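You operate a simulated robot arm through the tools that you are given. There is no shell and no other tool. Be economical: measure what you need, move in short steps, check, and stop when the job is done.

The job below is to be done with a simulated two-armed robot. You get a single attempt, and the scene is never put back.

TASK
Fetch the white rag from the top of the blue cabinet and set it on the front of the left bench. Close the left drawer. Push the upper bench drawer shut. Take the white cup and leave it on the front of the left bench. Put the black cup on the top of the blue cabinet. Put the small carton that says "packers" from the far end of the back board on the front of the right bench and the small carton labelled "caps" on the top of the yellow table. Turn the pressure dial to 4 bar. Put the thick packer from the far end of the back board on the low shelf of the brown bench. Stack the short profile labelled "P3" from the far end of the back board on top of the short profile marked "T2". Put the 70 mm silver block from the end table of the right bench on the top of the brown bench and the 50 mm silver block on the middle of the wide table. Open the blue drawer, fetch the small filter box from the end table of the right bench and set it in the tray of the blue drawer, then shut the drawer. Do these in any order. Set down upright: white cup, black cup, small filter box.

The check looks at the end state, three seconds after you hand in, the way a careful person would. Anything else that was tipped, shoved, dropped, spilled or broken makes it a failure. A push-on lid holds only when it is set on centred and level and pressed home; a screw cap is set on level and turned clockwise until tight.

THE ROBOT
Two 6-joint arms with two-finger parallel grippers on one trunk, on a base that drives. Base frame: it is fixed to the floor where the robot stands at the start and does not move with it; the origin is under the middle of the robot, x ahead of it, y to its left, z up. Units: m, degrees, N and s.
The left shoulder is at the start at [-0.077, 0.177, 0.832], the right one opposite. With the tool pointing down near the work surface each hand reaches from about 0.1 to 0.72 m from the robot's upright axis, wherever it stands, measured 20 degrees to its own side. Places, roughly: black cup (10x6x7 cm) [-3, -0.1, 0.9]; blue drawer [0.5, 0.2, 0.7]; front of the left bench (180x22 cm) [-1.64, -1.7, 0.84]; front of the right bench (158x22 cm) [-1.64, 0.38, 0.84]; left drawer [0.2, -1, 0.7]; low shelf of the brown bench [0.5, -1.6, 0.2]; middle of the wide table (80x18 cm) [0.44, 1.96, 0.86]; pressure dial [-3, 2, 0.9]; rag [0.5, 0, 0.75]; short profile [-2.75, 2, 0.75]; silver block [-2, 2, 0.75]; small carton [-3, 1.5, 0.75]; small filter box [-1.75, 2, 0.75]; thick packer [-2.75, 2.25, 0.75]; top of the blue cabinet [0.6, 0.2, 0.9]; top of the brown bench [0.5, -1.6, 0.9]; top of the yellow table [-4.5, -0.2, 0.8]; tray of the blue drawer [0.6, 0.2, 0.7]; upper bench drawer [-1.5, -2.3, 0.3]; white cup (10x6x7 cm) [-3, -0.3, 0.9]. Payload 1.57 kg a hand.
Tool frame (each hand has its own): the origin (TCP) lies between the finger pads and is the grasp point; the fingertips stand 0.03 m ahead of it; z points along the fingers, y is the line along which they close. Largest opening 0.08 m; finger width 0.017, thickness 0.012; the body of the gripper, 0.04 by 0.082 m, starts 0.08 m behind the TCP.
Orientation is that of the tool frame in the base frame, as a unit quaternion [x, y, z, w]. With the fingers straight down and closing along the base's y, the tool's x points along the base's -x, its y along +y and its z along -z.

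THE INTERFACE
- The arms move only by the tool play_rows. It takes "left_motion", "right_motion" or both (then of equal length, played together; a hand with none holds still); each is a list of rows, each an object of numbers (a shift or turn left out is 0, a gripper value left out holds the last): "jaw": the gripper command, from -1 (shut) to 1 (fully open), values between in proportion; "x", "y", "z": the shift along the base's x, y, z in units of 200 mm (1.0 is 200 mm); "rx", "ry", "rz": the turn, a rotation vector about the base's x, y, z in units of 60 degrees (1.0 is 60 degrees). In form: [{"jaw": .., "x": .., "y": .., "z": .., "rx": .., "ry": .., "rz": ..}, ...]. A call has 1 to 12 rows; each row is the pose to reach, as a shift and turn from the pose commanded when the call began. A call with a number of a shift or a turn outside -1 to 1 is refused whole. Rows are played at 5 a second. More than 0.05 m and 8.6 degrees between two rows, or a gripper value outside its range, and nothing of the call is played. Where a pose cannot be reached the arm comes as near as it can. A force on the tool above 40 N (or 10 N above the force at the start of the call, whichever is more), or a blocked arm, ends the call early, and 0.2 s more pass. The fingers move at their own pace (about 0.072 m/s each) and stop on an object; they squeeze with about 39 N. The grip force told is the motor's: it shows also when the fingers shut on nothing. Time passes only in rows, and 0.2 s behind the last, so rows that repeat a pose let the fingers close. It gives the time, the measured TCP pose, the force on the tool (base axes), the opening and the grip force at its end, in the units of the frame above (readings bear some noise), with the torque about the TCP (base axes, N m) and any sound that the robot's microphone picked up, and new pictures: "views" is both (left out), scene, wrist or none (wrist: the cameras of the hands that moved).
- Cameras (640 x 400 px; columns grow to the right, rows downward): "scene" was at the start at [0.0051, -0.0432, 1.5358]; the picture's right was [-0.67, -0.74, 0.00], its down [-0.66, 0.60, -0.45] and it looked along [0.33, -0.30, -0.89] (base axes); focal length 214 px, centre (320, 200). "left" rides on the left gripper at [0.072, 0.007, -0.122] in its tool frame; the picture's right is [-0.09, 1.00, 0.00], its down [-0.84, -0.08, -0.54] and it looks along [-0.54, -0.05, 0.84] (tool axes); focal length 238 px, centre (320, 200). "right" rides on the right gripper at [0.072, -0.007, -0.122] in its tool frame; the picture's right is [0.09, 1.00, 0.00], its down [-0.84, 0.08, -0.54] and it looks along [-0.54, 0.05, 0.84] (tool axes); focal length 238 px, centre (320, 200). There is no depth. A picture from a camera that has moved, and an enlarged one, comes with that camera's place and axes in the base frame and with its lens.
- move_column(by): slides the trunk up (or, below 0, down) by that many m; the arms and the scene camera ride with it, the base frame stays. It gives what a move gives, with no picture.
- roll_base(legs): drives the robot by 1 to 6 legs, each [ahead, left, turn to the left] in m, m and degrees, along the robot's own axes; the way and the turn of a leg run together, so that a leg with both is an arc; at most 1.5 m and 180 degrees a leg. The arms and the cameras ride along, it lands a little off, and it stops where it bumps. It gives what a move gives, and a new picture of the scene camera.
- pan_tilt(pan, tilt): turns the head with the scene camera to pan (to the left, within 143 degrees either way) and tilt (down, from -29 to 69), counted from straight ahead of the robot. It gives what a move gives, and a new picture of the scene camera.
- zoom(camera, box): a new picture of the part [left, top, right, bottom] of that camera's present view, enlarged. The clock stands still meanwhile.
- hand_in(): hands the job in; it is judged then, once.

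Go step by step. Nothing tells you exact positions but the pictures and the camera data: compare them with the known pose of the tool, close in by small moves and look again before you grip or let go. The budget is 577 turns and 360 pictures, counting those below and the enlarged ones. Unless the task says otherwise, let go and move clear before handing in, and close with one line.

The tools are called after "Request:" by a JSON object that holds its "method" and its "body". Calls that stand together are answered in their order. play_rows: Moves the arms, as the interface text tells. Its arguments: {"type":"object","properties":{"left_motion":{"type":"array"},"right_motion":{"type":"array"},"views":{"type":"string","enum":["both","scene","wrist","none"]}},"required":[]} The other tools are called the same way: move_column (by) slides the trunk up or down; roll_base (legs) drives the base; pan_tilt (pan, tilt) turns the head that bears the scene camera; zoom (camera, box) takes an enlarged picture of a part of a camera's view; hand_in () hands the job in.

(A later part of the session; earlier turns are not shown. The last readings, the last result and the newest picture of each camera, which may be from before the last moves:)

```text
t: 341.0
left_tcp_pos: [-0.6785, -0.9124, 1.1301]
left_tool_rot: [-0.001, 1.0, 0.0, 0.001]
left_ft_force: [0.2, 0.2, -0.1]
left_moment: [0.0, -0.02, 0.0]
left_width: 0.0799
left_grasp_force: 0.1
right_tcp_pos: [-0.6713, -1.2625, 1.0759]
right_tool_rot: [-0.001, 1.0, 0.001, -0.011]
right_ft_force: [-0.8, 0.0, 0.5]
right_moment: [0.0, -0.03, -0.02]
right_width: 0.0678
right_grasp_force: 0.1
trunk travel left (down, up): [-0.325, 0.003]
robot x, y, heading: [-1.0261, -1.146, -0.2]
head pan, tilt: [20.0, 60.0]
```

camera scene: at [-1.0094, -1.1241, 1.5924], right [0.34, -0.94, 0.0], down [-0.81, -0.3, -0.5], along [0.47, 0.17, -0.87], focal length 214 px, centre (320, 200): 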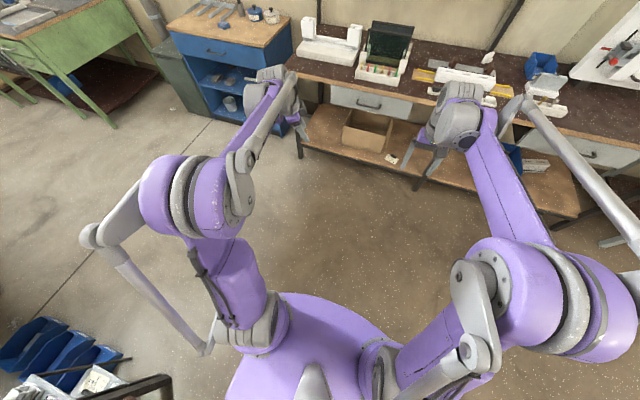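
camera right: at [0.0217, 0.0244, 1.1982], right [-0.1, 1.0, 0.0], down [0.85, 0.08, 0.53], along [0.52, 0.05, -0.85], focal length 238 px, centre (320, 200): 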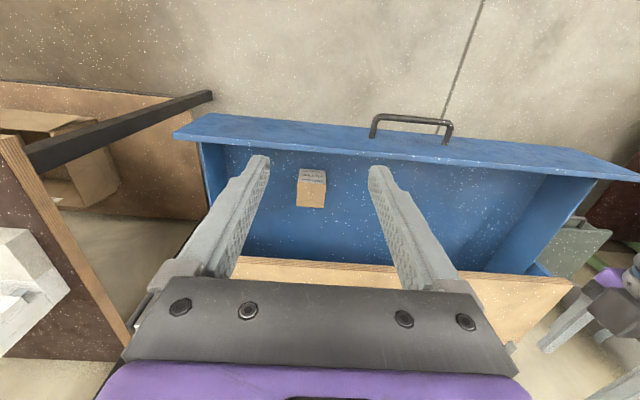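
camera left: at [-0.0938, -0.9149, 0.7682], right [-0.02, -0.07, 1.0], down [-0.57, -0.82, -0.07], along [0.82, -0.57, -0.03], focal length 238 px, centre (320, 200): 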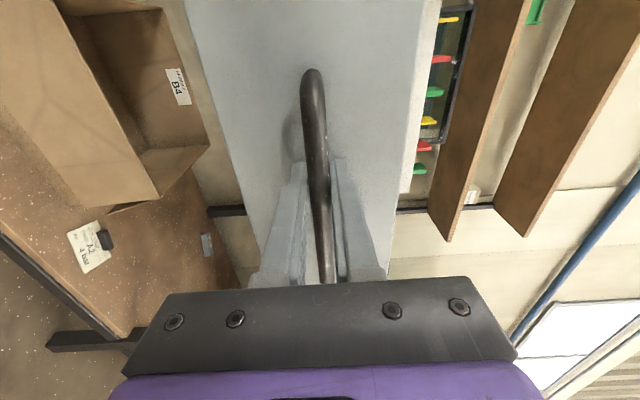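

Both arms are good again. Drive around to the +y end of the right bench.

Request:
{"method": "pan_tilt", "body": {"pan": 0, "tilt": 35}}

Request:
{"method": "roll_base", "body": {"legs": [[0.35, 0, 0], [0, 0, 90], [1.5, 0, 0], [1.4, 0, 0], [1.1, 0, 0], [0, 0, 90]]}}

```text
t: 341.9
left_tcp_pos: [-0.6775, -0.9129, 1.1309]
left_tool_rot: [0.0, 1.0, 0.0, 0.001]
left_ft_force: [-0.5, -0.2, 0.0]
left_moment: [-0.02, -0.03, 0.02]
left_width: 0.08
left_grasp_force: 0.0
right_tcp_pos: [-0.6694, -1.2626, 1.0743]
right_tool_rot: [-0.001, 1.0, 0.0, -0.011]
right_ft_force: [-0.7, 0.5, 0.1]
right_moment: [0.0, 0.0, -0.02]
right_width: 0.0681
right_grasp_force: 0.0
trunk travel left (down, up): [-0.325, 0.003]
robot x, y, heading: [-1.0292, -1.1461, 0.1]
head pan, tilt: [0.0, 35.0]
camera scene: at [-0.9839, -1.1468, 1.6267], right [0.0, -1.0, 0.0], down [-0.57, 0.0, -0.82], along [0.82, 0.0, -0.57], focal length 214 px, centre (320, 200)
```

scene: 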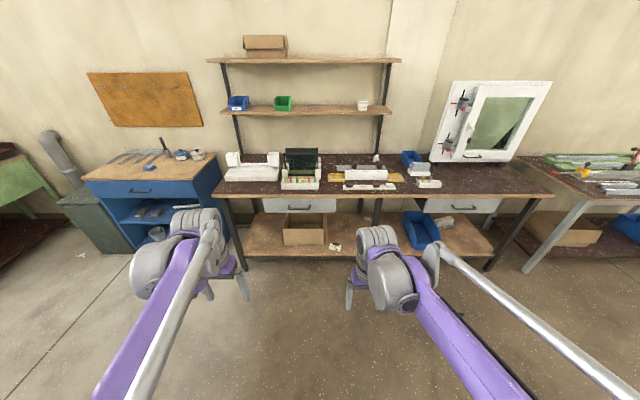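

```text
t: 370.6
left_tcp_pos: [-1.0623, 2.5945, 1.1302]
left_tool_rot: [1.0, 0.02, 0.0, 0.0]
left_ft_force: [-0.4, -0.1, 0.3]
left_moment: [0.01, -0.01, 0.0]
left_width: 0.0799
left_grasp_force: 0.1
right_tcp_pos: [-1.0824, 2.945, 1.0754]
right_tool_rot: [1.0, 0.02, 0.01, -0.001]
right_ft_force: [0.5, 0.2, -0.5]
right_moment: [0.01, 0.01, -0.03]
right_width: 0.0682
right_grasp_force: 0.0
trunk travel left (down, up): [-0.325, 0.003]
robot x, y, heading: [-0.7238, 2.8446, -177.6]
head pan, tilt: [0.0, 35.0]
camera scene: at [-0.765, 2.8394, 1.6267], right [-0.04, 1.0, 0.0], down [0.57, 0.02, -0.82], along [-0.82, -0.03, -0.57], focal length 214 px, centre (320, 200)
```

scene: 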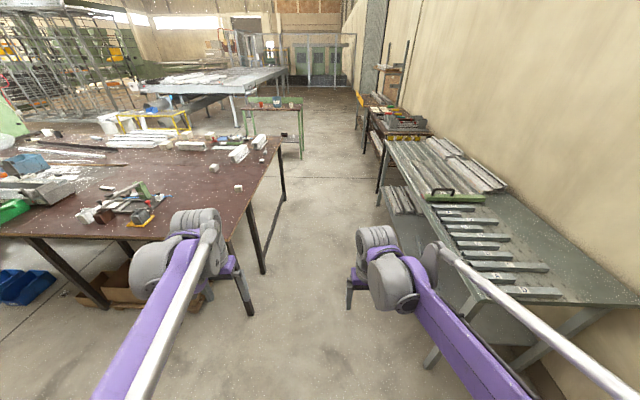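

Drive down the lane and turn to face the bench end.

Request:
{"method": "roll_base", "body": {"legs": [[0, 0, -2.4], [0.9, 0, 0], [0.9, 0, 0], [0, 0, 90]]}}

```text
t: 383.9
left_tcp_pos: [-2.2836, 2.4954, 1.1292]
left_tool_rot: [0.703, 0.711, 0.0, 0.001]
left_ft_force: [0.0, 0.2, 0.3]
left_moment: [0.0, 0.0, 0.0]
left_width: 0.0802
left_grasp_force: 0.1
right_tcp_pos: [-2.6349, 2.4841, 1.0746]
right_tool_rot: [0.702, 0.712, 0.007, -0.007]
right_ft_force: [0.1, 1.3, -0.1]
right_moment: [0.0, -0.01, -0.01]
right_width: 0.068
right_grasp_force: 0.0
trunk travel left (down, up): [-0.325, 0.003]
robot x, y, heading: [-2.518, 2.8427, -89.3]
head pan, tilt: [0.0, 35.0]
camera scene: at [-2.5208, 2.7979, 1.6267], right [-1.0, -0.01, 0.0], down [-0.01, 0.57, -0.82], along [0.01, -0.82, -0.57], focal length 214 px, centre (320, 200)
```

scene: 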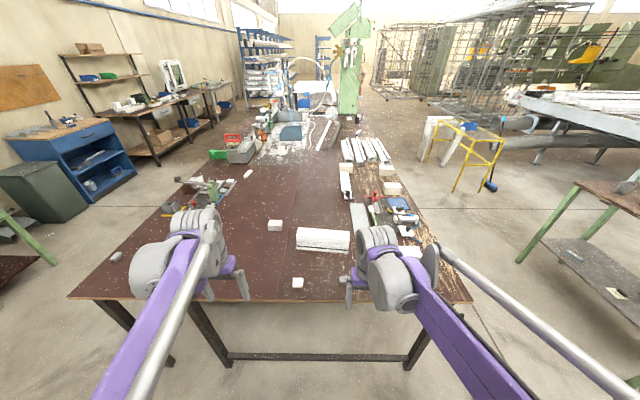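

Request:
{"method": "zoom", "body": {"camera": "scene", "box": [240, 170, 480, 310]}}

Request:
{"method": "zoom", "body": {"camera": "right", "box": [0, 0, 640, 400]}}

```text
2.67 times, centred on (360, 240) of scene
camera zoom: at [-2.5208, 2.7979, 1.6267], right [-1.0, -0.01, 0.0], down [-0.01, 0.57, -0.82], along [0.01, -0.82, -0.57], focal length 572 px, centre (213, 93)
```

zoom: 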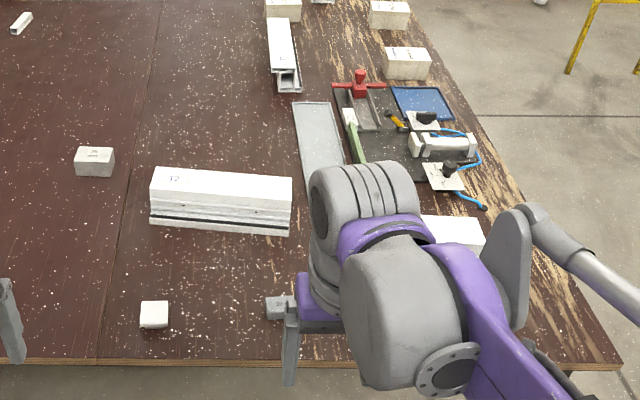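

```text
1.00 times, centred on (320, 200) of right (not enlarged: the box is as wide or as high as the picture)
camera zoom: at [-2.6407, 2.5532, 1.1975], right [0.99, 0.11, 0.0], down [0.09, -0.85, 0.52], along [0.06, -0.52, -0.85], focal length 238 px, centre (320, 200)
```

zoom: 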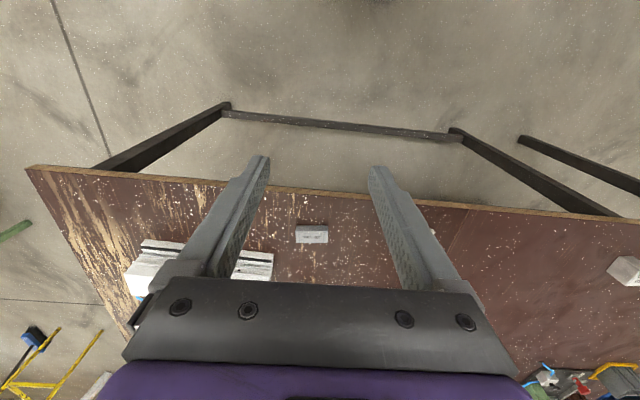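

Move closer (to y≈2.62) and slightly right, then hover the right hand over P3 with 90° yaw.

Request:
{"method": "roll_base", "body": {"legs": [[0.22, -0.1, -0.7]]}}

Request:
{"method": "play_rows", "body": {"right_motion": [{"rz": -0.13, "jaw": 1}, {"rz": -0.26}, {"rz": -0.39}, {"rz": -0.52}, {"rz": -0.65}, {"rz": -0.78}, {"rz": -0.91}], "views": "none"}}

Request:
{"method": "play_rows", "body": {"right_motion": [{"rz": -0.13}, {"rz": -0.26, "x": -0.1}, {"rz": -0.39, "x": -0.2}, {"rz": -0.5, "x": -0.3}], "views": "both"}}

```text
t: 385.7
left_tcp_pos: [-2.3853, 2.2744, 1.1296]
left_tool_rot: [0.707, 0.708, 0.0, 0.0]
left_ft_force: [0.3, -0.1, 0.4]
left_moment: [-0.01, 0.01, 0.02]
left_width: 0.08
left_grasp_force: 0.1
right_tcp_pos: [-2.7359, 2.2666, 1.0745]
right_tool_rot: [0.707, 0.707, 0.008, -0.008]
right_ft_force: [-0.7, -0.1, -0.5]
right_moment: [0.01, 0.01, 0.02]
right_width: 0.0681
right_grasp_force: 0.0
trunk travel left (down, up): [-0.325, 0.003]
robot x, y, heading: [-2.6191, 2.6254, -89.7]
head pan, tilt: [0.0, 35.0]
camera scene: at [-2.6196, 2.5794, 1.6266], right [-1.0, 0.0, 0.0], down [0.0, 0.57, -0.82], along [0.0, -0.82, -0.57], focal length 214 px, centre (320, 200)
```

scene: 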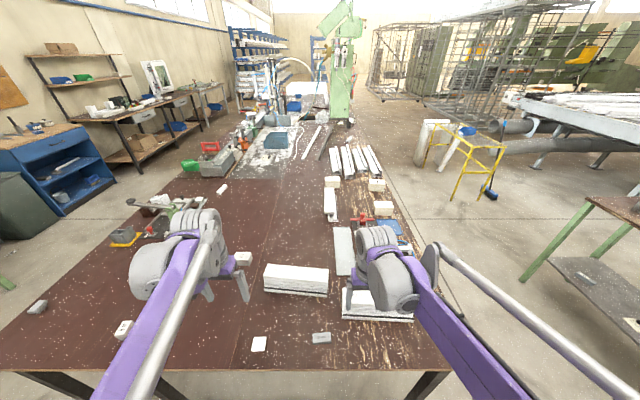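

```text
t: 387.3
left_tcp_pos: [-2.3858, 2.2741, 1.1298]
left_tool_rot: [0.707, 0.707, 0.0, 0.0]
left_ft_force: [-0.6, -0.3, 0.5]
left_moment: [-0.02, 0.02, -0.01]
left_width: 0.08
left_grasp_force: 0.2
right_tcp_pos: [-2.7358, 2.2658, 1.0751]
right_tool_rot: [0.953, 0.304, 0.009, -0.004]
right_ft_force: [-0.2, 0.1, -0.4]
right_moment: [-0.02, 0.03, 0.01]
right_width: 0.0802
right_grasp_force: 0.1
trunk travel left (down, up): [-0.325, 0.003]
robot x, y, heading: [-2.6212, 2.624, -90.4]
head pan, tilt: [0.0, 35.0]
```

```text
t: 388.3
left_tcp_pos: [-2.3858, 2.2726, 1.1298]
left_tool_rot: [0.706, 0.708, 0.0, 0.0]
left_ft_force: [-0.7, -0.1, 0.1]
left_moment: [0.02, 0.0, 0.0]
left_width: 0.0802
left_grasp_force: 0.0
right_tcp_pos: [-2.7963, 2.2667, 1.0752]
right_tool_rot: [0.999, 0.047, 0.011, -0.002]
right_ft_force: [-0.9, 0.1, 0.2]
right_moment: [0.01, 0.0, -0.06]
right_width: 0.0802
right_grasp_force: 0.0
trunk travel left (down, up): [-0.325, 0.003]
robot x, y, heading: [-2.6207, 2.6268, -90.1]
head pan, tilt: [0.0, 35.0]
camera scene: at [-2.6201, 2.5787, 1.6267], right [-1.0, 0.0, 0.0], down [0.0, 0.57, -0.82], along [0.0, -0.82, -0.57], focal length 214 px, centre (320, 200)
camera right: at [-2.7278, 2.2793, 1.198], right [0.19, -0.98, 0.0], down [-0.84, -0.16, 0.52], along [-0.51, -0.1, -0.85], focal length 238 px, centre (320, 200)
```

scene: 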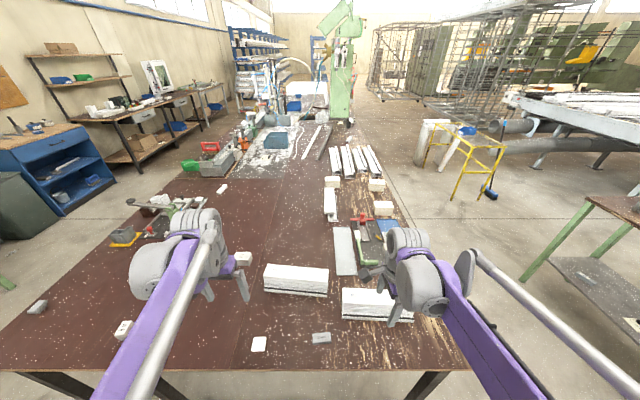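
right: 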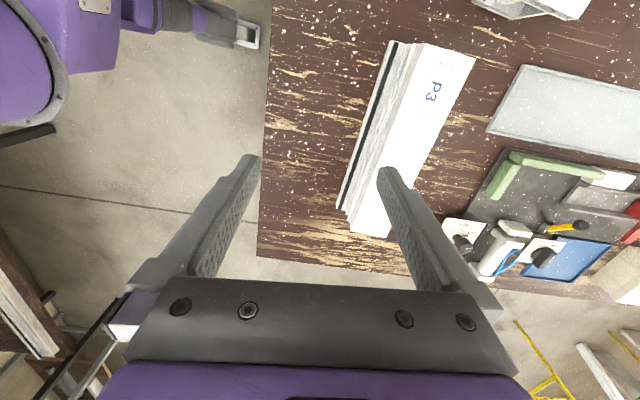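

P3 spans x −2.95…−2.70, y 2.12–2.18 (top plate). Hover the right hand above its centre.

Request:
{"method": "play_rows", "body": {"right_motion": [{"x": -0.03, "y": -0.15, "rz": -0.04}, {"x": -0.07, "y": -0.3, "rz": -0.08}, {"x": -0.1, "y": -0.45, "rz": -0.117}, {"x": -0.133, "y": -0.568, "rz": -0.117}, {"x": -0.133, "y": -0.568, "rz": -0.117, "z": -0.2}, {"x": -0.133, "y": -0.568, "rz": -0.117, "z": -0.375}], "views": "wrist"}}

```text
t: 389.7
left_tcp_pos: [-2.3859, 2.274, 1.1298]
left_tool_rot: [0.706, 0.708, 0.0, 0.0]
left_ft_force: [0.1, -0.2, 0.3]
left_moment: [0.03, -0.02, 0.0]
left_width: 0.0799
left_grasp_force: 0.0
right_tcp_pos: [-2.8221, 2.1518, 1.0002]
right_tool_rot: [1.0, -0.012, 0.01, 0.0]
right_ft_force: [0.5, 0.6, -0.2]
right_moment: [0.01, -0.04, 0.01]
right_width: 0.0798
right_grasp_force: 0.0
trunk travel left (down, up): [-0.325, 0.003]
robot x, y, heading: [-2.6202, 2.6256, -89.8]
head pan, tilt: [0.0, 35.0]
camera right: at [-2.7531, 2.1574, 1.1229], right [0.07, -1.0, 0.0], down [-0.85, -0.06, 0.52], along [-0.52, -0.04, -0.85], focal length 238 px, centre (320, 200)
```

right: 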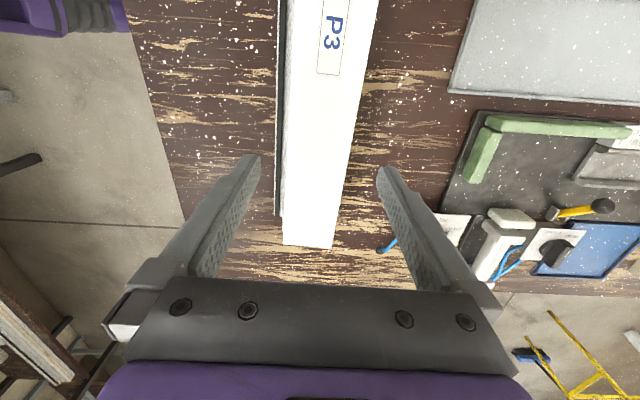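

Request:
{"method": "play_rows", "body": {"right_motion": [{"z": -0.15}, {"z": -0.3}, {"z": -0.4}, {"z": -0.47}], "views": "wrist"}}

```text
t: 390.7
left_tcp_pos: [-2.3854, 2.2731, 1.1303]
left_tool_rot: [0.707, 0.707, 0.0, 0.0]
left_ft_force: [0.0, 0.2, 0.3]
left_moment: [-0.01, 0.01, 0.01]
left_width: 0.08
left_grasp_force: 0.0
right_tcp_pos: [-2.8223, 2.152, 0.9049]
right_tool_rot: [1.0, -0.013, 0.01, -0.001]
right_ft_force: [0.1, -0.4, -0.2]
right_moment: [-0.02, -0.03, 0.0]
right_width: 0.08
right_grasp_force: 0.0
trunk travel left (down, up): [-0.325, 0.003]
robot x, y, heading: [-2.6208, 2.6221, -89.8]
head pan, tilt: [0.0, 35.0]
camera right: at [-2.7529, 2.1573, 1.028], right [0.07, -1.0, 0.0], down [-0.85, -0.06, 0.52], along [-0.52, -0.04, -0.85], focal length 238 px, centre (320, 200)
```

right: 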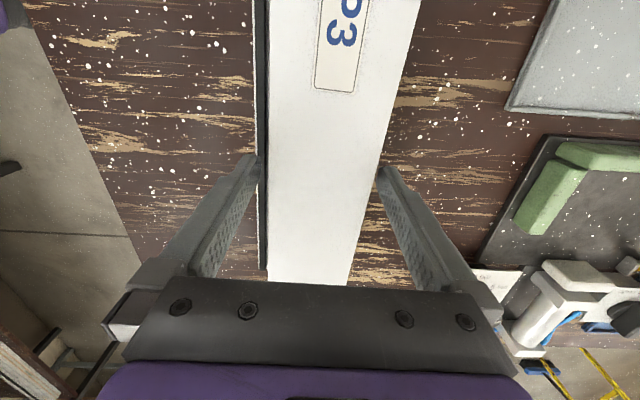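

Request:
{"method": "play_rows", "body": {"right_motion": [{"jaw": -1}, {"jaw": -1}, {"jaw": -1}], "views": "none"}}

Request:
{"method": "play_rows", "body": {"right_motion": [{"z": 0.05}, {"z": 0.15}, {"z": 0.3}, {"z": 0.5}, {"z": 0.7}], "views": "both"}}

```text
t: 391.5
left_tcp_pos: [-2.3868, 2.2747, 1.13]
left_tool_rot: [0.707, 0.707, 0.0, 0.0]
left_ft_force: [-0.4, -0.3, 0.1]
left_moment: [-0.02, 0.03, 0.01]
left_width: 0.0803
left_grasp_force: 0.0
right_tcp_pos: [-2.8228, 2.1528, 0.9051]
right_tool_rot: [1.0, -0.013, 0.011, -0.001]
right_ft_force: [1.0, 0.4, 0.1]
right_moment: [0.1, 0.03, -0.05]
right_width: 0.0615
right_grasp_force: 38.7
trunk travel left (down, up): [-0.325, 0.003]
robot x, y, heading: [-2.6211, 2.6238, -89.9]
head pan, tilt: [0.0, 35.0]
```

```text
t: 392.7
left_tcp_pos: [-2.3856, 2.2735, 1.1306]
left_tool_rot: [0.707, 0.708, 0.0, 0.0]
left_ft_force: [-0.4, 0.1, 0.4]
left_moment: [0.0, 0.04, -0.03]
left_width: 0.0799
left_grasp_force: 0.1
right_tcp_pos: [-2.8221, 2.1543, 1.0464]
right_tool_rot: [1.0, -0.013, 0.011, 0.0]
right_ft_force: [-0.9, 0.2, -3.6]
right_moment: [-0.02, 0.03, 0.03]
right_width: 0.0616
right_grasp_force: 39.2
trunk travel left (down, up): [-0.325, 0.003]
robot x, y, heading: [-2.6187, 2.6227, -90.2]
head pan, tilt: [0.0, 35.0]
camera scene: at [-2.6196, 2.5789, 1.6268], right [-1.0, 0.0, 0.0], down [0.0, 0.57, -0.82], along [0.0, -0.82, -0.57], focal length 214 px, centre (320, 200)
camera right: at [-2.7523, 2.1583, 1.1688], right [0.07, -1.0, 0.0], down [-0.85, -0.06, 0.52], along [-0.52, -0.04, -0.85], focal length 238 px, centre (320, 200)
```

scene: 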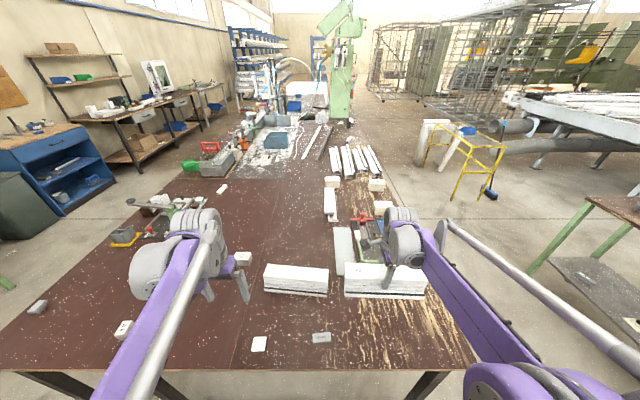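
right: 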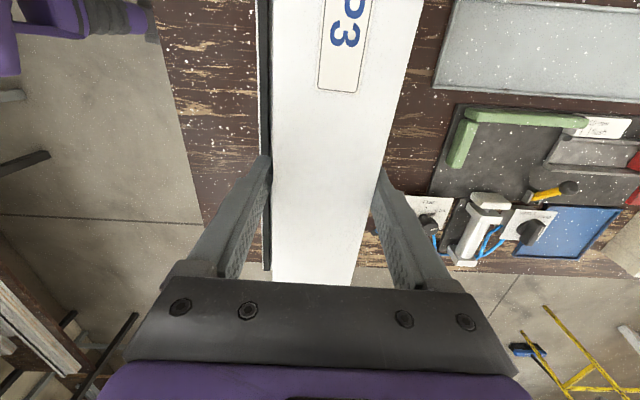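

P3 is held level. Measure T2 precisely.

Request:
{"method": "zoom", "body": {"camera": "scene", "box": [250, 250, 346, 310]}}

```text
6.67 times, centred on (298, 280) of scene
camera zoom: at [-2.6196, 2.5789, 1.6268], right [-1.0, 0.0, 0.0], down [0.0, 0.57, -0.82], along [0.0, -0.82, -0.57], focal length 1430 px, centre (467, -333)
```

zoom: 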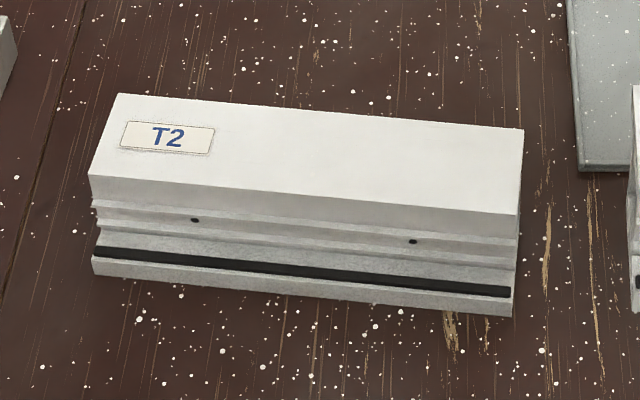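

T2 top centre ≈(−2.528,2.054), rotated 6°. Carry P3 over it.

Request:
{"method": "play_rows", "body": {"left_motion": [{"x": 0.1}, {"x": 0.2}, {"x": 0.3}, {"x": 0.4}, {"x": 0.5}, {"x": 0.5}, {"x": 0.5}], "right_motion": [{"x": 0.13}, {"x": 0.28, "y": -0.08}, {"x": 0.43, "y": -0.16}, {"x": 0.58, "y": -0.24, "rz": -0.03}, {"x": 0.73, "y": -0.32, "rz": -0.058}, {"x": 0.88, "y": -0.4, "rz": -0.058}, {"x": 1.0, "y": -0.48, "rz": -0.058}], "views": "none"}}

Request:
{"method": "play_rows", "body": {"right_motion": [{"x": 0.15, "y": -0.03}, {"x": 0.3, "y": -0.06}, {"x": 0.473, "y": -0.08}], "views": "both"}}

```text
t: 394.3
left_tcp_pos: [-2.2851, 2.2746, 1.1296]
left_tool_rot: [0.706, 0.708, 0.0, 0.0]
left_ft_force: [0.0, 0.0, -0.1]
left_moment: [0.01, 0.01, -0.02]
left_width: 0.0804
left_grasp_force: 0.1
right_tcp_pos: [-2.6214, 2.0549, 1.0452]
right_tool_rot: [0.999, -0.044, 0.011, 0.0]
right_ft_force: [0.1, -0.7, -4.3]
right_moment: [-0.03, 0.01, 0.01]
right_width: 0.0615
right_grasp_force: 38.9
trunk travel left (down, up): [-0.325, 0.003]
robot x, y, heading: [-2.6226, 2.625, -90.1]
head pan, tilt: [0.0, 35.0]
```

```text
t: 395.1
left_tcp_pos: [-2.2849, 2.2734, 1.13]
left_tool_rot: [0.707, 0.707, 0.0, 0.001]
left_ft_force: [-1.2, 0.2, -0.3]
left_moment: [0.02, 0.01, -0.02]
left_width: 0.0799
left_grasp_force: 0.0
right_tcp_pos: [-2.5258, 2.04, 1.0452]
right_tool_rot: [0.999, -0.043, 0.01, 0.0]
right_ft_force: [-0.6, 0.1, -3.8]
right_moment: [-0.01, 0.0, 0.04]
right_width: 0.0613
right_grasp_force: 39.2
trunk travel left (down, up): [-0.325, 0.003]
robot x, y, heading: [-2.622, 2.6263, -90.1]
head pan, tilt: [0.0, 35.0]
camera scene: at [-2.6185, 2.5782, 1.6267], right [-1.0, 0.0, 0.0], down [0.0, 0.57, -0.82], along [0.0, -0.82, -0.57], focal length 214 px, centre (320, 200)
camera right: at [-2.4569, 2.0411, 1.1679], right [0.01, -1.0, 0.0], down [-0.85, 0.0, 0.52], along [-0.52, 0.0, -0.85], focal length 238 px, centre (320, 200)
```

scene: 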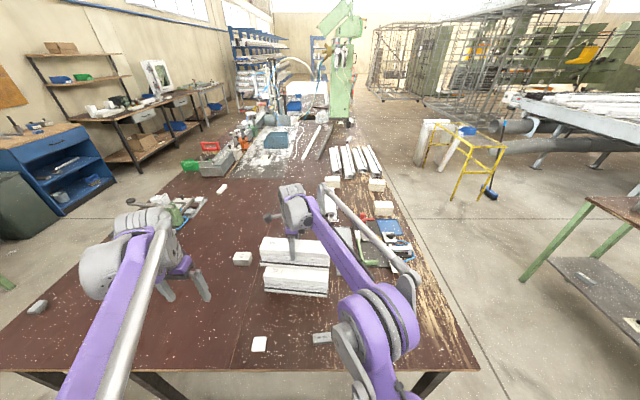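
right: 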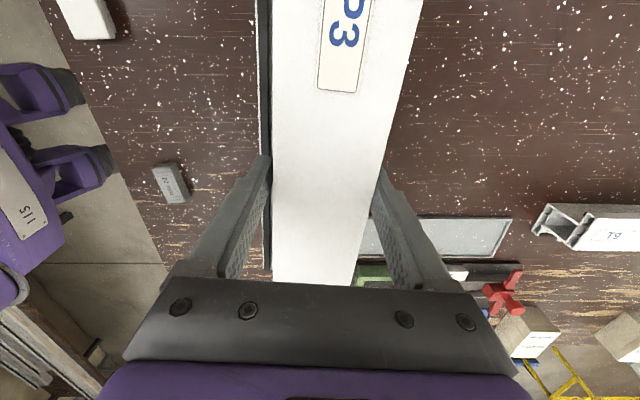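

Request:
{"method": "zoom", "body": {"camera": "scene", "box": [246, 230, 358, 300]}}

```text
5.71 times, centred on (302, 265) of scene
camera zoom: at [-2.6185, 2.5782, 1.6267], right [-1.0, 0.0, 0.0], down [0.0, 0.57, -0.82], along [0.0, -0.82, -0.57], focal length 1226 px, centre (423, -171)
```

zoom: 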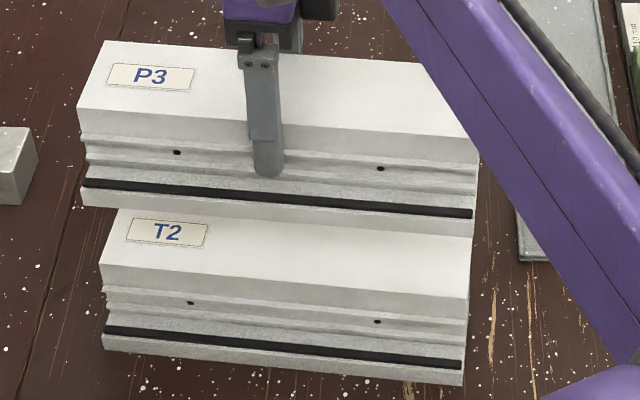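

Alignment is within a few mm. Lower P3 onto T2.

Request:
{"method": "play_rows", "body": {"right_motion": [{"z": -0.08, "x": 0.02}, {"z": -0.16, "x": 0.02}, {"z": -0.22, "x": 0.02}, {"z": -0.27, "x": 0.02}], "views": "none"}}

Request:
{"method": "play_rows", "body": {"right_motion": [{"z": -0.01}, {"z": -0.02}, {"z": -0.03}, {"z": -0.04}, {"z": -0.05}, {"z": -0.06}, {"z": -0.07}, {"z": -0.08}], "views": "none"}}

```text
t: 396.1
left_tcp_pos: [-2.2868, 2.2746, 1.1311]
left_tool_rot: [0.706, 0.708, 0.0, 0.0]
left_ft_force: [0.8, -0.1, 0.5]
left_moment: [0.0, -0.01, 0.03]
left_width: 0.0803
left_grasp_force: 0.0
right_tcp_pos: [-2.5234, 2.0405, 0.9908]
right_tool_rot: [0.999, -0.043, 0.011, 0.0]
right_ft_force: [0.2, 0.8, -3.9]
right_moment: [-0.03, 0.01, 0.02]
right_width: 0.0616
right_grasp_force: 39.1
trunk travel left (down, up): [-0.325, 0.003]
robot x, y, heading: [-2.6169, 2.6252, -90.0]
head pan, tilt: [0.0, 35.0]
```

```text
t: 397.9
left_tcp_pos: [-2.2858, 2.2753, 1.1309]
left_tool_rot: [0.707, 0.708, -0.001, -0.001]
left_ft_force: [-0.2, -0.4, -0.3]
left_moment: [-0.03, -0.01, 0.01]
left_width: 0.08
left_grasp_force: 0.1
right_tcp_pos: [-2.5245, 2.0412, 0.9758]
right_tool_rot: [0.999, -0.044, 0.011, 0.0]
right_ft_force: [2.0, -1.4, 1.8]
right_moment: [0.15, 0.27, 0.01]
right_width: 0.0614
right_grasp_force: 39.3
trunk travel left (down, up): [-0.325, 0.003]
robot x, y, heading: [-2.6229, 2.6254, -90.2]
head pan, tilt: [0.0, 35.0]
```

Request:
{"method": "play_rows", "body": {"right_motion": [{"z": -0.005}, {"z": -0.01}, {"z": -0.01}], "views": "scene"}}

Request:
{"method": "zoom", "body": {"camera": "scene", "box": [246, 230, 358, 300]}}

```text
t: 398.7
left_tcp_pos: [-2.2868, 2.2741, 1.1311]
left_tool_rot: [0.707, 0.708, -0.001, 0.001]
left_ft_force: [-1.2, -0.7, 0.3]
left_moment: [0.01, 0.02, 0.0]
left_width: 0.0798
left_grasp_force: 0.0
right_tcp_pos: [-2.5242, 2.0403, 0.9756]
right_tool_rot: [0.999, -0.043, 0.011, 0.001]
right_ft_force: [2.0, -9.9, 26.6]
right_moment: [0.59, 0.19, -0.11]
right_width: 0.0616
right_grasp_force: 38.8
trunk travel left (down, up): [-0.325, 0.003]
robot x, y, heading: [-2.6227, 2.6196, -90.2]
head pan, tilt: [0.0, 35.0]
camera scene: at [-2.6198, 2.5798, 1.627], right [-1.0, 0.0, 0.0], down [0.0, 0.57, -0.82], along [0.0, -0.82, -0.57], focal length 214 px, centre (320, 200)
```

scene: 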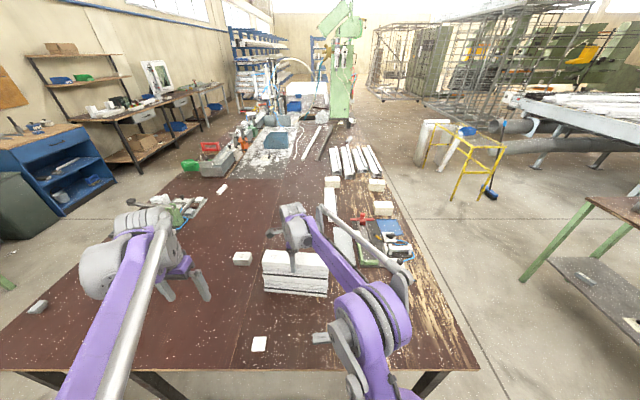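

```text
5.71 times, centred on (302, 265) of scene
camera zoom: at [-2.6198, 2.5798, 1.627], right [-1.0, 0.0, 0.0], down [0.0, 0.57, -0.82], along [0.0, -0.82, -0.57], focal length 1226 px, centre (423, -171)
```

zoom: 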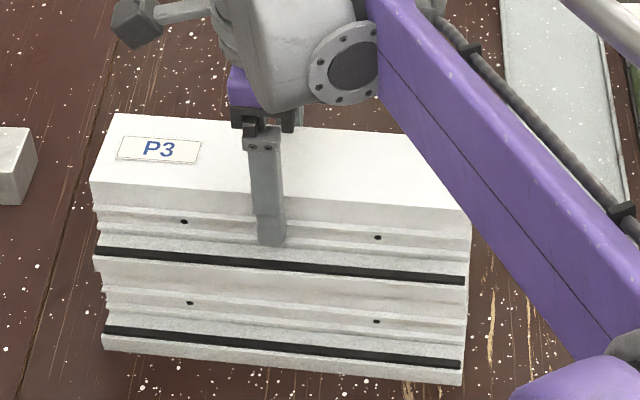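

Neatly stacked. Ease off 1 mm, open, and lift away.

Request:
{"method": "play_rows", "body": {"right_motion": [{"z": 0.005}, {"z": 0.005, "jaw": -0.3}, {"z": 0.005, "jaw": 0.5}, {"z": 0.005, "jaw": 1.0}, {"z": 0.005, "jaw": 1.0}, {"z": 0.1}, {"z": 0.25}, {"z": 0.45}], "views": "wrist"}}

```text
t: 400.5
left_tcp_pos: [-2.2861, 2.2734, 1.1313]
left_tool_rot: [0.706, 0.708, -0.001, 0.0]
left_ft_force: [-0.2, 0.4, 0.9]
left_moment: [-0.03, 0.0, 0.0]
left_width: 0.08
left_grasp_force: 0.1
right_tcp_pos: [-2.5234, 2.0406, 1.0655]
right_tool_rot: [0.999, -0.044, 0.011, 0.001]
right_ft_force: [0.2, 0.6, -0.4]
right_moment: [-0.01, 0.02, 0.02]
right_width: 0.0801
right_grasp_force: 0.0
trunk travel left (down, up): [-0.325, 0.003]
robot x, y, heading: [-2.6199, 2.6244, -89.9]
head pan, tilt: [0.0, 35.0]
camera right: at [-2.453, 2.0421, 1.1879], right [0.01, -1.0, 0.0], down [-0.85, 0.0, 0.52], along [-0.52, 0.0, -0.85], focal length 238 px, centre (320, 200)
```

right: 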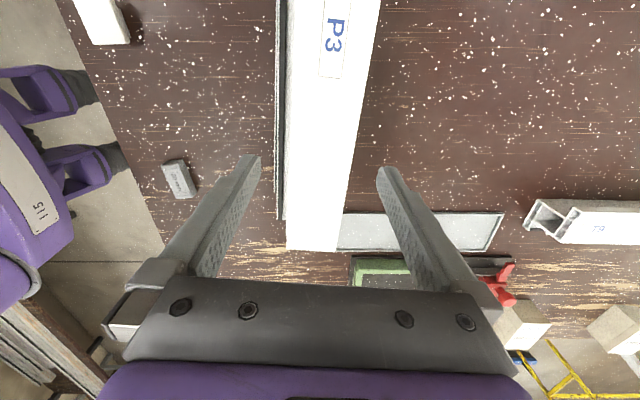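

Next the grey packer at ≈(−2.622,2.261): hover the right hand above it.

Request:
{"method": "play_rows", "body": {"right_motion": [{"y": 0.15, "z": 0.1}, {"y": 0.35, "x": -0.05, "z": 0.1}, {"y": 0.55, "x": -0.15, "z": 0.05}, {"y": 0.75, "x": -0.25}, {"y": 0.95, "x": -0.4, "z": -0.05}, {"y": 1.0, "x": -0.49, "z": -0.15}], "views": "none"}}

Request:
{"method": "play_rows", "body": {"right_motion": [{"y": 0.1, "z": -0.1}, {"y": 0.1, "z": -0.2}], "views": "wrist"}}

```text
refused: row 5 steps farther than a row can; nothing moved
```

```text
t: 401.1
left_tcp_pos: [-2.2855, 2.2735, 1.13]
left_tool_rot: [0.707, 0.708, 0.0, 0.0]
left_ft_force: [0.1, 0.1, -0.7]
left_moment: [0.01, 0.01, 0.01]
left_width: 0.0799
left_grasp_force: 0.0
right_tcp_pos: [-2.5222, 2.0613, 1.0245]
right_tool_rot: [0.999, -0.044, 0.01, 0.0]
right_ft_force: [-0.6, -0.1, 0.6]
right_moment: [0.0, 0.02, -0.02]
right_width: 0.0799
right_grasp_force: 0.1
trunk travel left (down, up): [-0.325, 0.003]
robot x, y, heading: [-2.6194, 2.6249, -90.0]
head pan, tilt: [0.0, 35.0]
camera right: at [-2.4532, 2.0608, 1.1469], right [0.01, -1.0, 0.0], down [-0.85, 0.0, 0.52], along [-0.52, 0.0, -0.85], focal length 238 px, centre (320, 200)
```

right: 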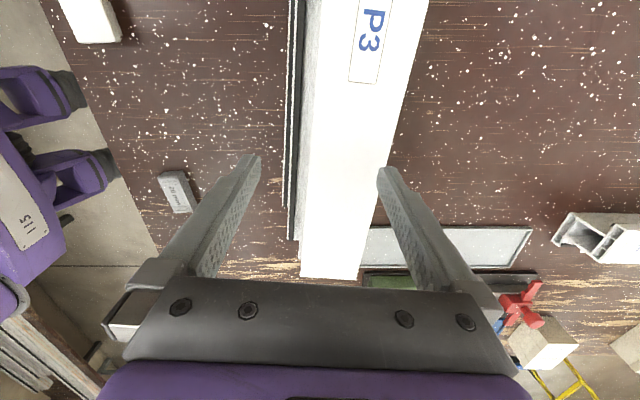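

That was close to the stack; raise first, then move over the packer.

Request:
{"method": "play_rows", "body": {"right_motion": [{"z": 0.2}, {"z": 0.3, "y": 0.15}, {"z": 0.3, "y": 0.35, "x": -0.08}, {"z": 0.3, "y": 0.55, "x": -0.16}, {"z": 0.25, "y": 0.75, "x": -0.25}, {"z": 0.15, "y": 0.9, "x": -0.38}, {"z": 0.0, "y": 1.0, "x": -0.5}], "views": "wrist"}}

```text
t: 402.7
left_tcp_pos: [-2.286, 2.2743, 1.13]
left_tool_rot: [0.706, 0.708, 0.001, 0.001]
left_ft_force: [0.1, 0.7, -0.1]
left_moment: [0.01, 0.0, 0.02]
left_width: 0.0801
left_grasp_force: 0.0
right_tcp_pos: [-2.6248, 2.2611, 1.0258]
right_tool_rot: [0.999, -0.044, 0.011, 0.0]
right_ft_force: [-0.2, 0.4, -0.6]
right_moment: [0.02, -0.04, 0.01]
right_width: 0.0801
right_grasp_force: 0.1
trunk travel left (down, up): [-0.325, 0.003]
robot x, y, heading: [-2.6193, 2.6276, -89.7]
head pan, tilt: [0.0, 35.0]
camera right: at [-2.5549, 2.2622, 1.1474], right [0.01, -1.0, 0.0], down [-0.85, 0.0, 0.52], along [-0.52, 0.0, -0.85], focal length 238 px, centre (320, 200)
```

right: 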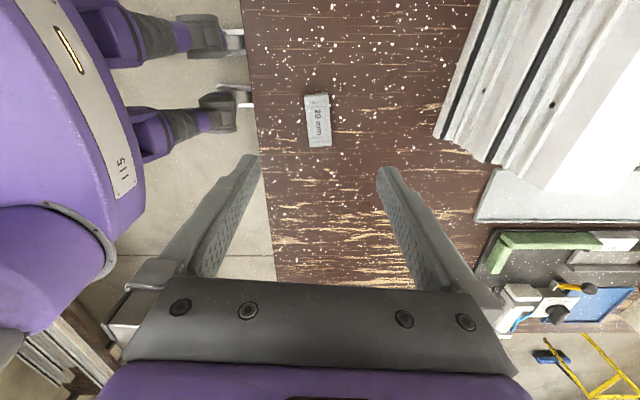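

Request:
{"method": "play_rows", "body": {"right_motion": [{"z": -0.15, "rz": 0.08, "y": 0.02}, {"z": -0.3, "rz": 0.15, "y": 0.022, "x": 0.01}, {"z": -0.45, "rz": 0.15, "y": 0.022, "x": 0.01}, {"z": -0.55, "rz": 0.15, "y": 0.022, "x": 0.01}], "views": "wrist"}}

```text
t: 403.7
left_tcp_pos: [-2.286, 2.2742, 1.1312]
left_tool_rot: [0.706, 0.708, 0.0, 0.0]
left_ft_force: [-0.1, 0.1, -1.0]
left_moment: [-0.01, 0.0, 0.01]
left_width: 0.0798
left_grasp_force: 0.0
right_tcp_pos: [-2.6222, 2.2654, 0.9153]
right_tool_rot: [0.999, 0.035, 0.011, -0.002]
right_ft_force: [0.4, 0.3, 0.0]
right_moment: [0.07, 0.0, -0.03]
right_width: 0.0802
right_grasp_force: 0.1
trunk travel left (down, up): [-0.325, 0.003]
robot x, y, heading: [-2.6207, 2.6239, -90.0]
head pan, tilt: [0.0, 35.0]
camera right: at [-2.553, 2.2765, 1.0373], right [0.16, -0.99, 0.0], down [-0.84, -0.14, 0.52], along [-0.52, -0.09, -0.85], focal length 238 px, centre (320, 200)
```

right: 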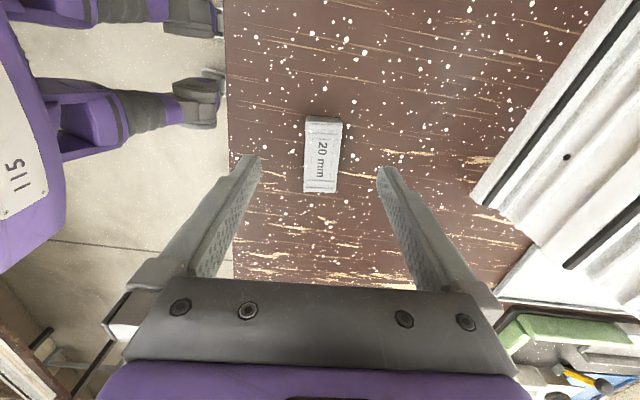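

Request:
{"method": "play_rows", "body": {"right_motion": [{"z": -0.1}, {"z": -0.2}, {"z": -0.2}, {"z": -0.2, "jaw": -1}, {"z": -0.2, "jaw": -1}, {"z": -0.2, "jaw": -1}, {"z": -0.2, "jaw": -1}, {"z": -0.1}, {"z": 0.1}, {"z": 0.3}, {"z": 0.5}, {"z": 0.7}], "views": "wrist"}}

```text
t: 406.3
left_tcp_pos: [-2.2856, 2.274, 1.1298]
left_tool_rot: [0.707, 0.707, 0.001, 0.0]
left_ft_force: [0.3, 0.1, 0.9]
left_moment: [0.01, 0.03, 0.01]
left_width: 0.0801
left_grasp_force: 0.0
right_tcp_pos: [-2.6226, 2.2645, 1.0545]
right_tool_rot: [0.999, 0.035, 0.01, -0.001]
right_ft_force: [-0.3, -0.8, 0.1]
right_moment: [0.01, 0.0, 0.03]
right_width: 0.0265
right_grasp_force: 37.1
trunk travel left (down, up): [-0.325, 0.003]
robot x, y, heading: [-2.617, 2.6286, -90.0]
head pan, tilt: [0.0, 35.0]
camera right: at [-2.5537, 2.276, 1.1774], right [0.16, -0.99, 0.0], down [-0.84, -0.14, 0.52], along [-0.52, -0.09, -0.85], focal length 238 px, centre (320, 200)
```

right: 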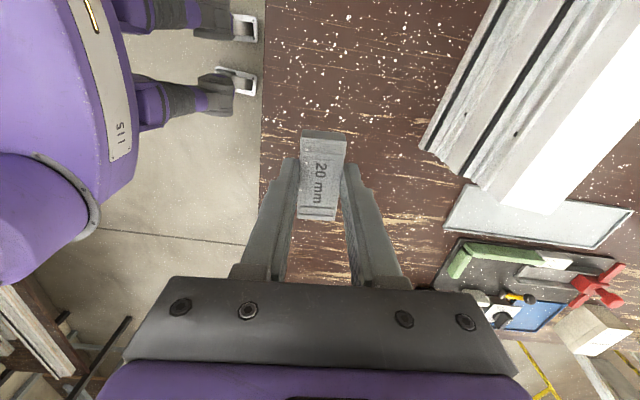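

Packer held. Shift the base toward +x for the 70 mm block.

Request:
{"method": "roll_base", "body": {"legs": [[0, 0.25, 0], [0.04, 0, 0]]}}

Request:
{"method": "play_rows", "body": {"left_motion": [{"x": -0.1, "y": -0.2}, {"x": -0.25, "y": -0.4}, {"x": -0.4, "y": -0.6}, {"x": -0.55, "y": -0.8}, {"x": -0.7, "y": -1.0}], "views": "wrist"}}

```text
t: 409.6
left_tcp_pos: [-2.0332, 2.2391, 1.1312]
left_tool_rot: [0.707, 0.708, 0.0, 0.002]
left_ft_force: [0.1, 0.0, -0.2]
left_moment: [-0.01, -0.01, 0.02]
left_width: 0.0801
left_grasp_force: 0.0
right_tcp_pos: [-2.3709, 2.2279, 1.0528]
right_tool_rot: [0.999, 0.036, 0.01, -0.001]
right_ft_force: [-0.9, 1.1, -0.2]
right_moment: [-0.04, -0.02, 0.01]
right_width: 0.0266
right_grasp_force: 37.1
trunk travel left (down, up): [-0.325, 0.003]
robot x, y, heading: [-2.3694, 2.5845, -89.9]
head pan, tilt: [0.0, 35.0]
camera scene: at [-2.3675, 2.5434, 1.6263], right [-1.0, 0.0, 0.0], down [0.0, 0.57, -0.82], along [0.0, -0.82, -0.57], focal length 214 px, centre (320, 200)
```

scene: 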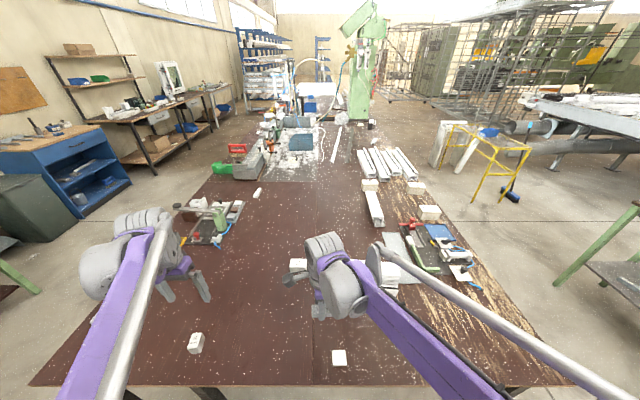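

```text
t: 410.8
left_tcp_pos: [-2.1733, 2.0349, 1.1299]
left_tool_rot: [0.706, 0.708, 0.0, 0.0]
left_ft_force: [-0.1, 0.1, -0.2]
left_moment: [0.03, -0.02, 0.0]
left_width: 0.0799
left_grasp_force: 0.1
right_tcp_pos: [-2.3707, 2.2234, 1.0534]
right_tool_rot: [0.999, 0.036, 0.011, -0.001]
right_ft_force: [0.1, 0.0, 0.2]
right_moment: [0.01, 0.03, -0.02]
right_width: 0.0264
right_grasp_force: 37.0
trunk travel left (down, up): [-0.325, 0.003]
robot x, y, heading: [-2.3637, 2.5829, -90.3]
head pan, tilt: [0.0, 35.0]
camera left: at [-2.1684, 2.1072, 1.2507], right [1.0, -0.09, 0.0], down [-0.08, -0.84, 0.54], along [-0.05, -0.54, -0.84], focal length 238 px, centre (320, 200)
```

left: 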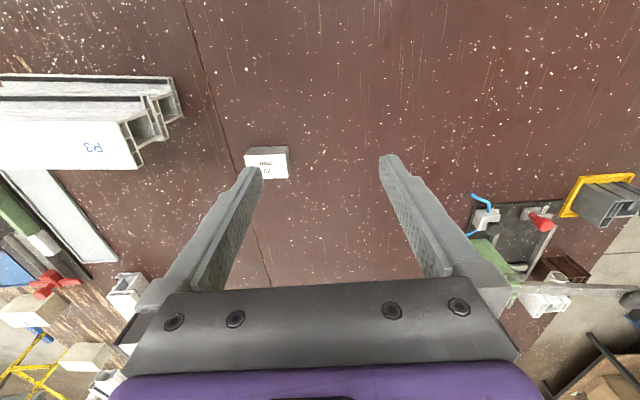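

The 70 mm block is ~70 mm along x, ~45 mm along y; rotate the left hand 90° to close along y.

Request:
{"method": "play_rows", "body": {"left_motion": [{"rz": -0.13, "x": -0.08, "y": -0.05}, {"rz": -0.26, "x": -0.16, "y": -0.1}, {"rz": -0.39, "x": -0.24, "y": -0.15}, {"rz": -0.52, "x": -0.32, "y": -0.2}, {"rz": -0.65, "x": -0.4, "y": -0.25}, {"rz": -0.78, "x": -0.47, "y": -0.3}, {"rz": -0.91, "x": -0.5, "y": -0.35}], "views": "none"}}

Request:
{"method": "play_rows", "body": {"left_motion": [{"rz": -0.13}, {"rz": -0.26}, {"rz": -0.39}, {"rz": -0.5, "z": -0.15}], "views": "wrist"}}

```text
t: 412.4
left_tcp_pos: [-2.2739, 1.9679, 1.1314]
left_tool_rot: [0.953, 0.304, -0.001, -0.001]
left_ft_force: [0.5, 0.4, 0.5]
left_moment: [-0.01, 0.01, -0.02]
left_width: 0.0799
left_grasp_force: 0.1
right_tcp_pos: [-2.3702, 2.2264, 1.0543]
right_tool_rot: [0.999, 0.035, 0.01, -0.001]
right_ft_force: [0.6, 0.2, -1.2]
right_moment: [0.03, 0.01, 0.06]
right_width: 0.0261
right_grasp_force: 37.3
trunk travel left (down, up): [-0.325, 0.003]
robot x, y, heading: [-2.3654, 2.5859, -90.1]
head pan, tilt: [0.0, 35.0]
```

```text
t: 413.4
left_tcp_pos: [-2.273, 1.9661, 1.0989]
left_tool_rot: [0.999, 0.048, -0.001, 0.0]
left_ft_force: [1.0, 0.1, 0.2]
left_moment: [-0.01, 0.0, 0.02]
left_width: 0.08
left_grasp_force: 0.2
right_tcp_pos: [-2.3698, 2.2253, 1.0549]
right_tool_rot: [0.999, 0.036, 0.01, -0.001]
right_ft_force: [0.0, -0.2, -0.1]
right_moment: [0.02, -0.01, -0.02]
right_width: 0.0266
right_grasp_force: 37.6
trunk travel left (down, up): [-0.325, 0.003]
robot x, y, heading: [-2.3691, 2.5808, -90.1]
head pan, tilt: [0.0, 35.0]
camera left: at [-2.2018, 1.966, 1.2213], right [0.0, -1.0, 0.0], down [-0.84, 0.0, 0.54], along [-0.54, 0.0, -0.84], focal length 238 px, centre (320, 200)
```

left: 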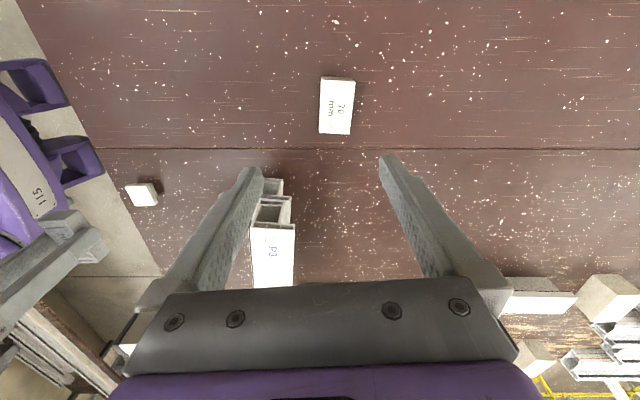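

Request:
{"method": "play_rows", "body": {"left_motion": [{"rz": -0.06, "y": -0.05, "z": -0.1}, {"rz": -0.115, "y": -0.1, "x": 0.015, "z": -0.25}, {"rz": -0.115, "y": -0.107, "x": 0.015, "z": -0.45}, {"rz": -0.115, "y": -0.107, "x": 0.015, "z": -0.65}, {"rz": -0.115, "y": -0.107, "x": 0.015, "z": -0.8}], "views": "wrist"}}

```text
t: 414.6
left_tcp_pos: [-2.2704, 1.9452, 0.9385]
left_tool_rot: [1.0, -0.012, 0.0, 0.0]
left_ft_force: [0.0, 0.1, 0.1]
left_moment: [0.01, 0.02, 0.01]
left_width: 0.08
left_grasp_force: 0.0
right_tcp_pos: [-2.3697, 2.2252, 1.0544]
right_tool_rot: [0.999, 0.036, 0.011, -0.002]
right_ft_force: [-0.3, 0.0, 0.4]
right_moment: [0.0, -0.02, -0.03]
right_width: 0.0264
right_grasp_force: 37.5
trunk travel left (down, up): [-0.325, 0.003]
robot x, y, heading: [-2.3698, 2.5826, -90.2]
head pan, tilt: [0.0, 35.0]
camera left: at [-2.1992, 1.9365, 1.0607], right [-0.12, -0.99, 0.0], down [-0.83, 0.1, 0.54], along [-0.54, 0.06, -0.84], focal length 238 px, centre (320, 200)
```

left: 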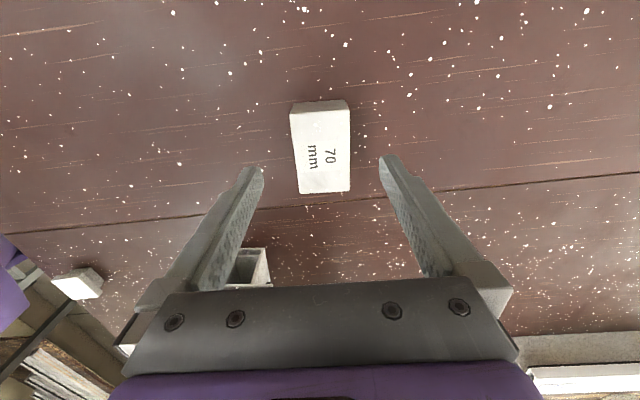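

Request:
{"method": "play_rows", "body": {"left_motion": [{"z": -0.15}, {"z": -0.28}, {"z": -0.315}, {"z": -0.315, "jaw": -1}, {"z": -0.315, "jaw": -1}, {"z": -0.315, "jaw": -1}, {"z": -0.315, "jaw": -1}, {"z": -0.2}, {"z": 0.0}, {"z": 0.25}, {"z": 0.5}, {"z": 0.75}], "views": "wrist"}}

```text
t: 417.2
left_tcp_pos: [-2.2705, 1.9452, 1.0902]
left_tool_rot: [1.0, -0.012, 0.0, 0.001]
left_ft_force: [-0.3, -0.4, -2.4]
left_moment: [0.01, 0.01, -0.05]
left_width: 0.0446
left_grasp_force: 39.2
right_tcp_pos: [-2.3704, 2.2258, 1.0531]
right_tool_rot: [0.999, 0.035, 0.01, -0.001]
right_ft_force: [0.4, -0.1, -0.2]
right_moment: [-0.05, 0.0, 0.01]
right_width: 0.0265
right_grasp_force: 37.8
trunk travel left (down, up): [-0.325, 0.003]
robot x, y, heading: [-2.3694, 2.5841, -89.9]
head pan, tilt: [0.0, 35.0]
camera left: at [-2.1994, 1.9365, 1.211], right [-0.12, -0.99, 0.0], down [-0.83, 0.1, 0.54], along [-0.54, 0.06, -0.84], focal length 238 px, centre (320, 200)
```

left: 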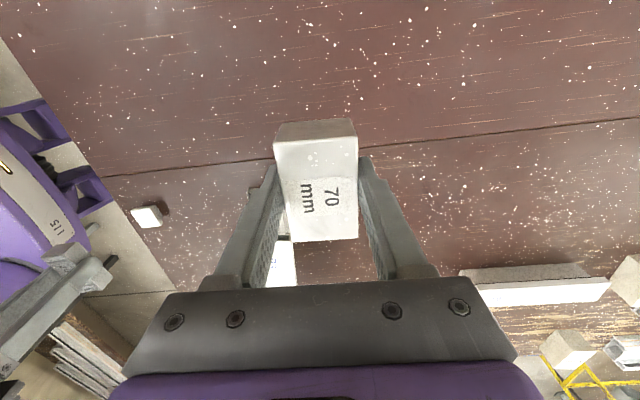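

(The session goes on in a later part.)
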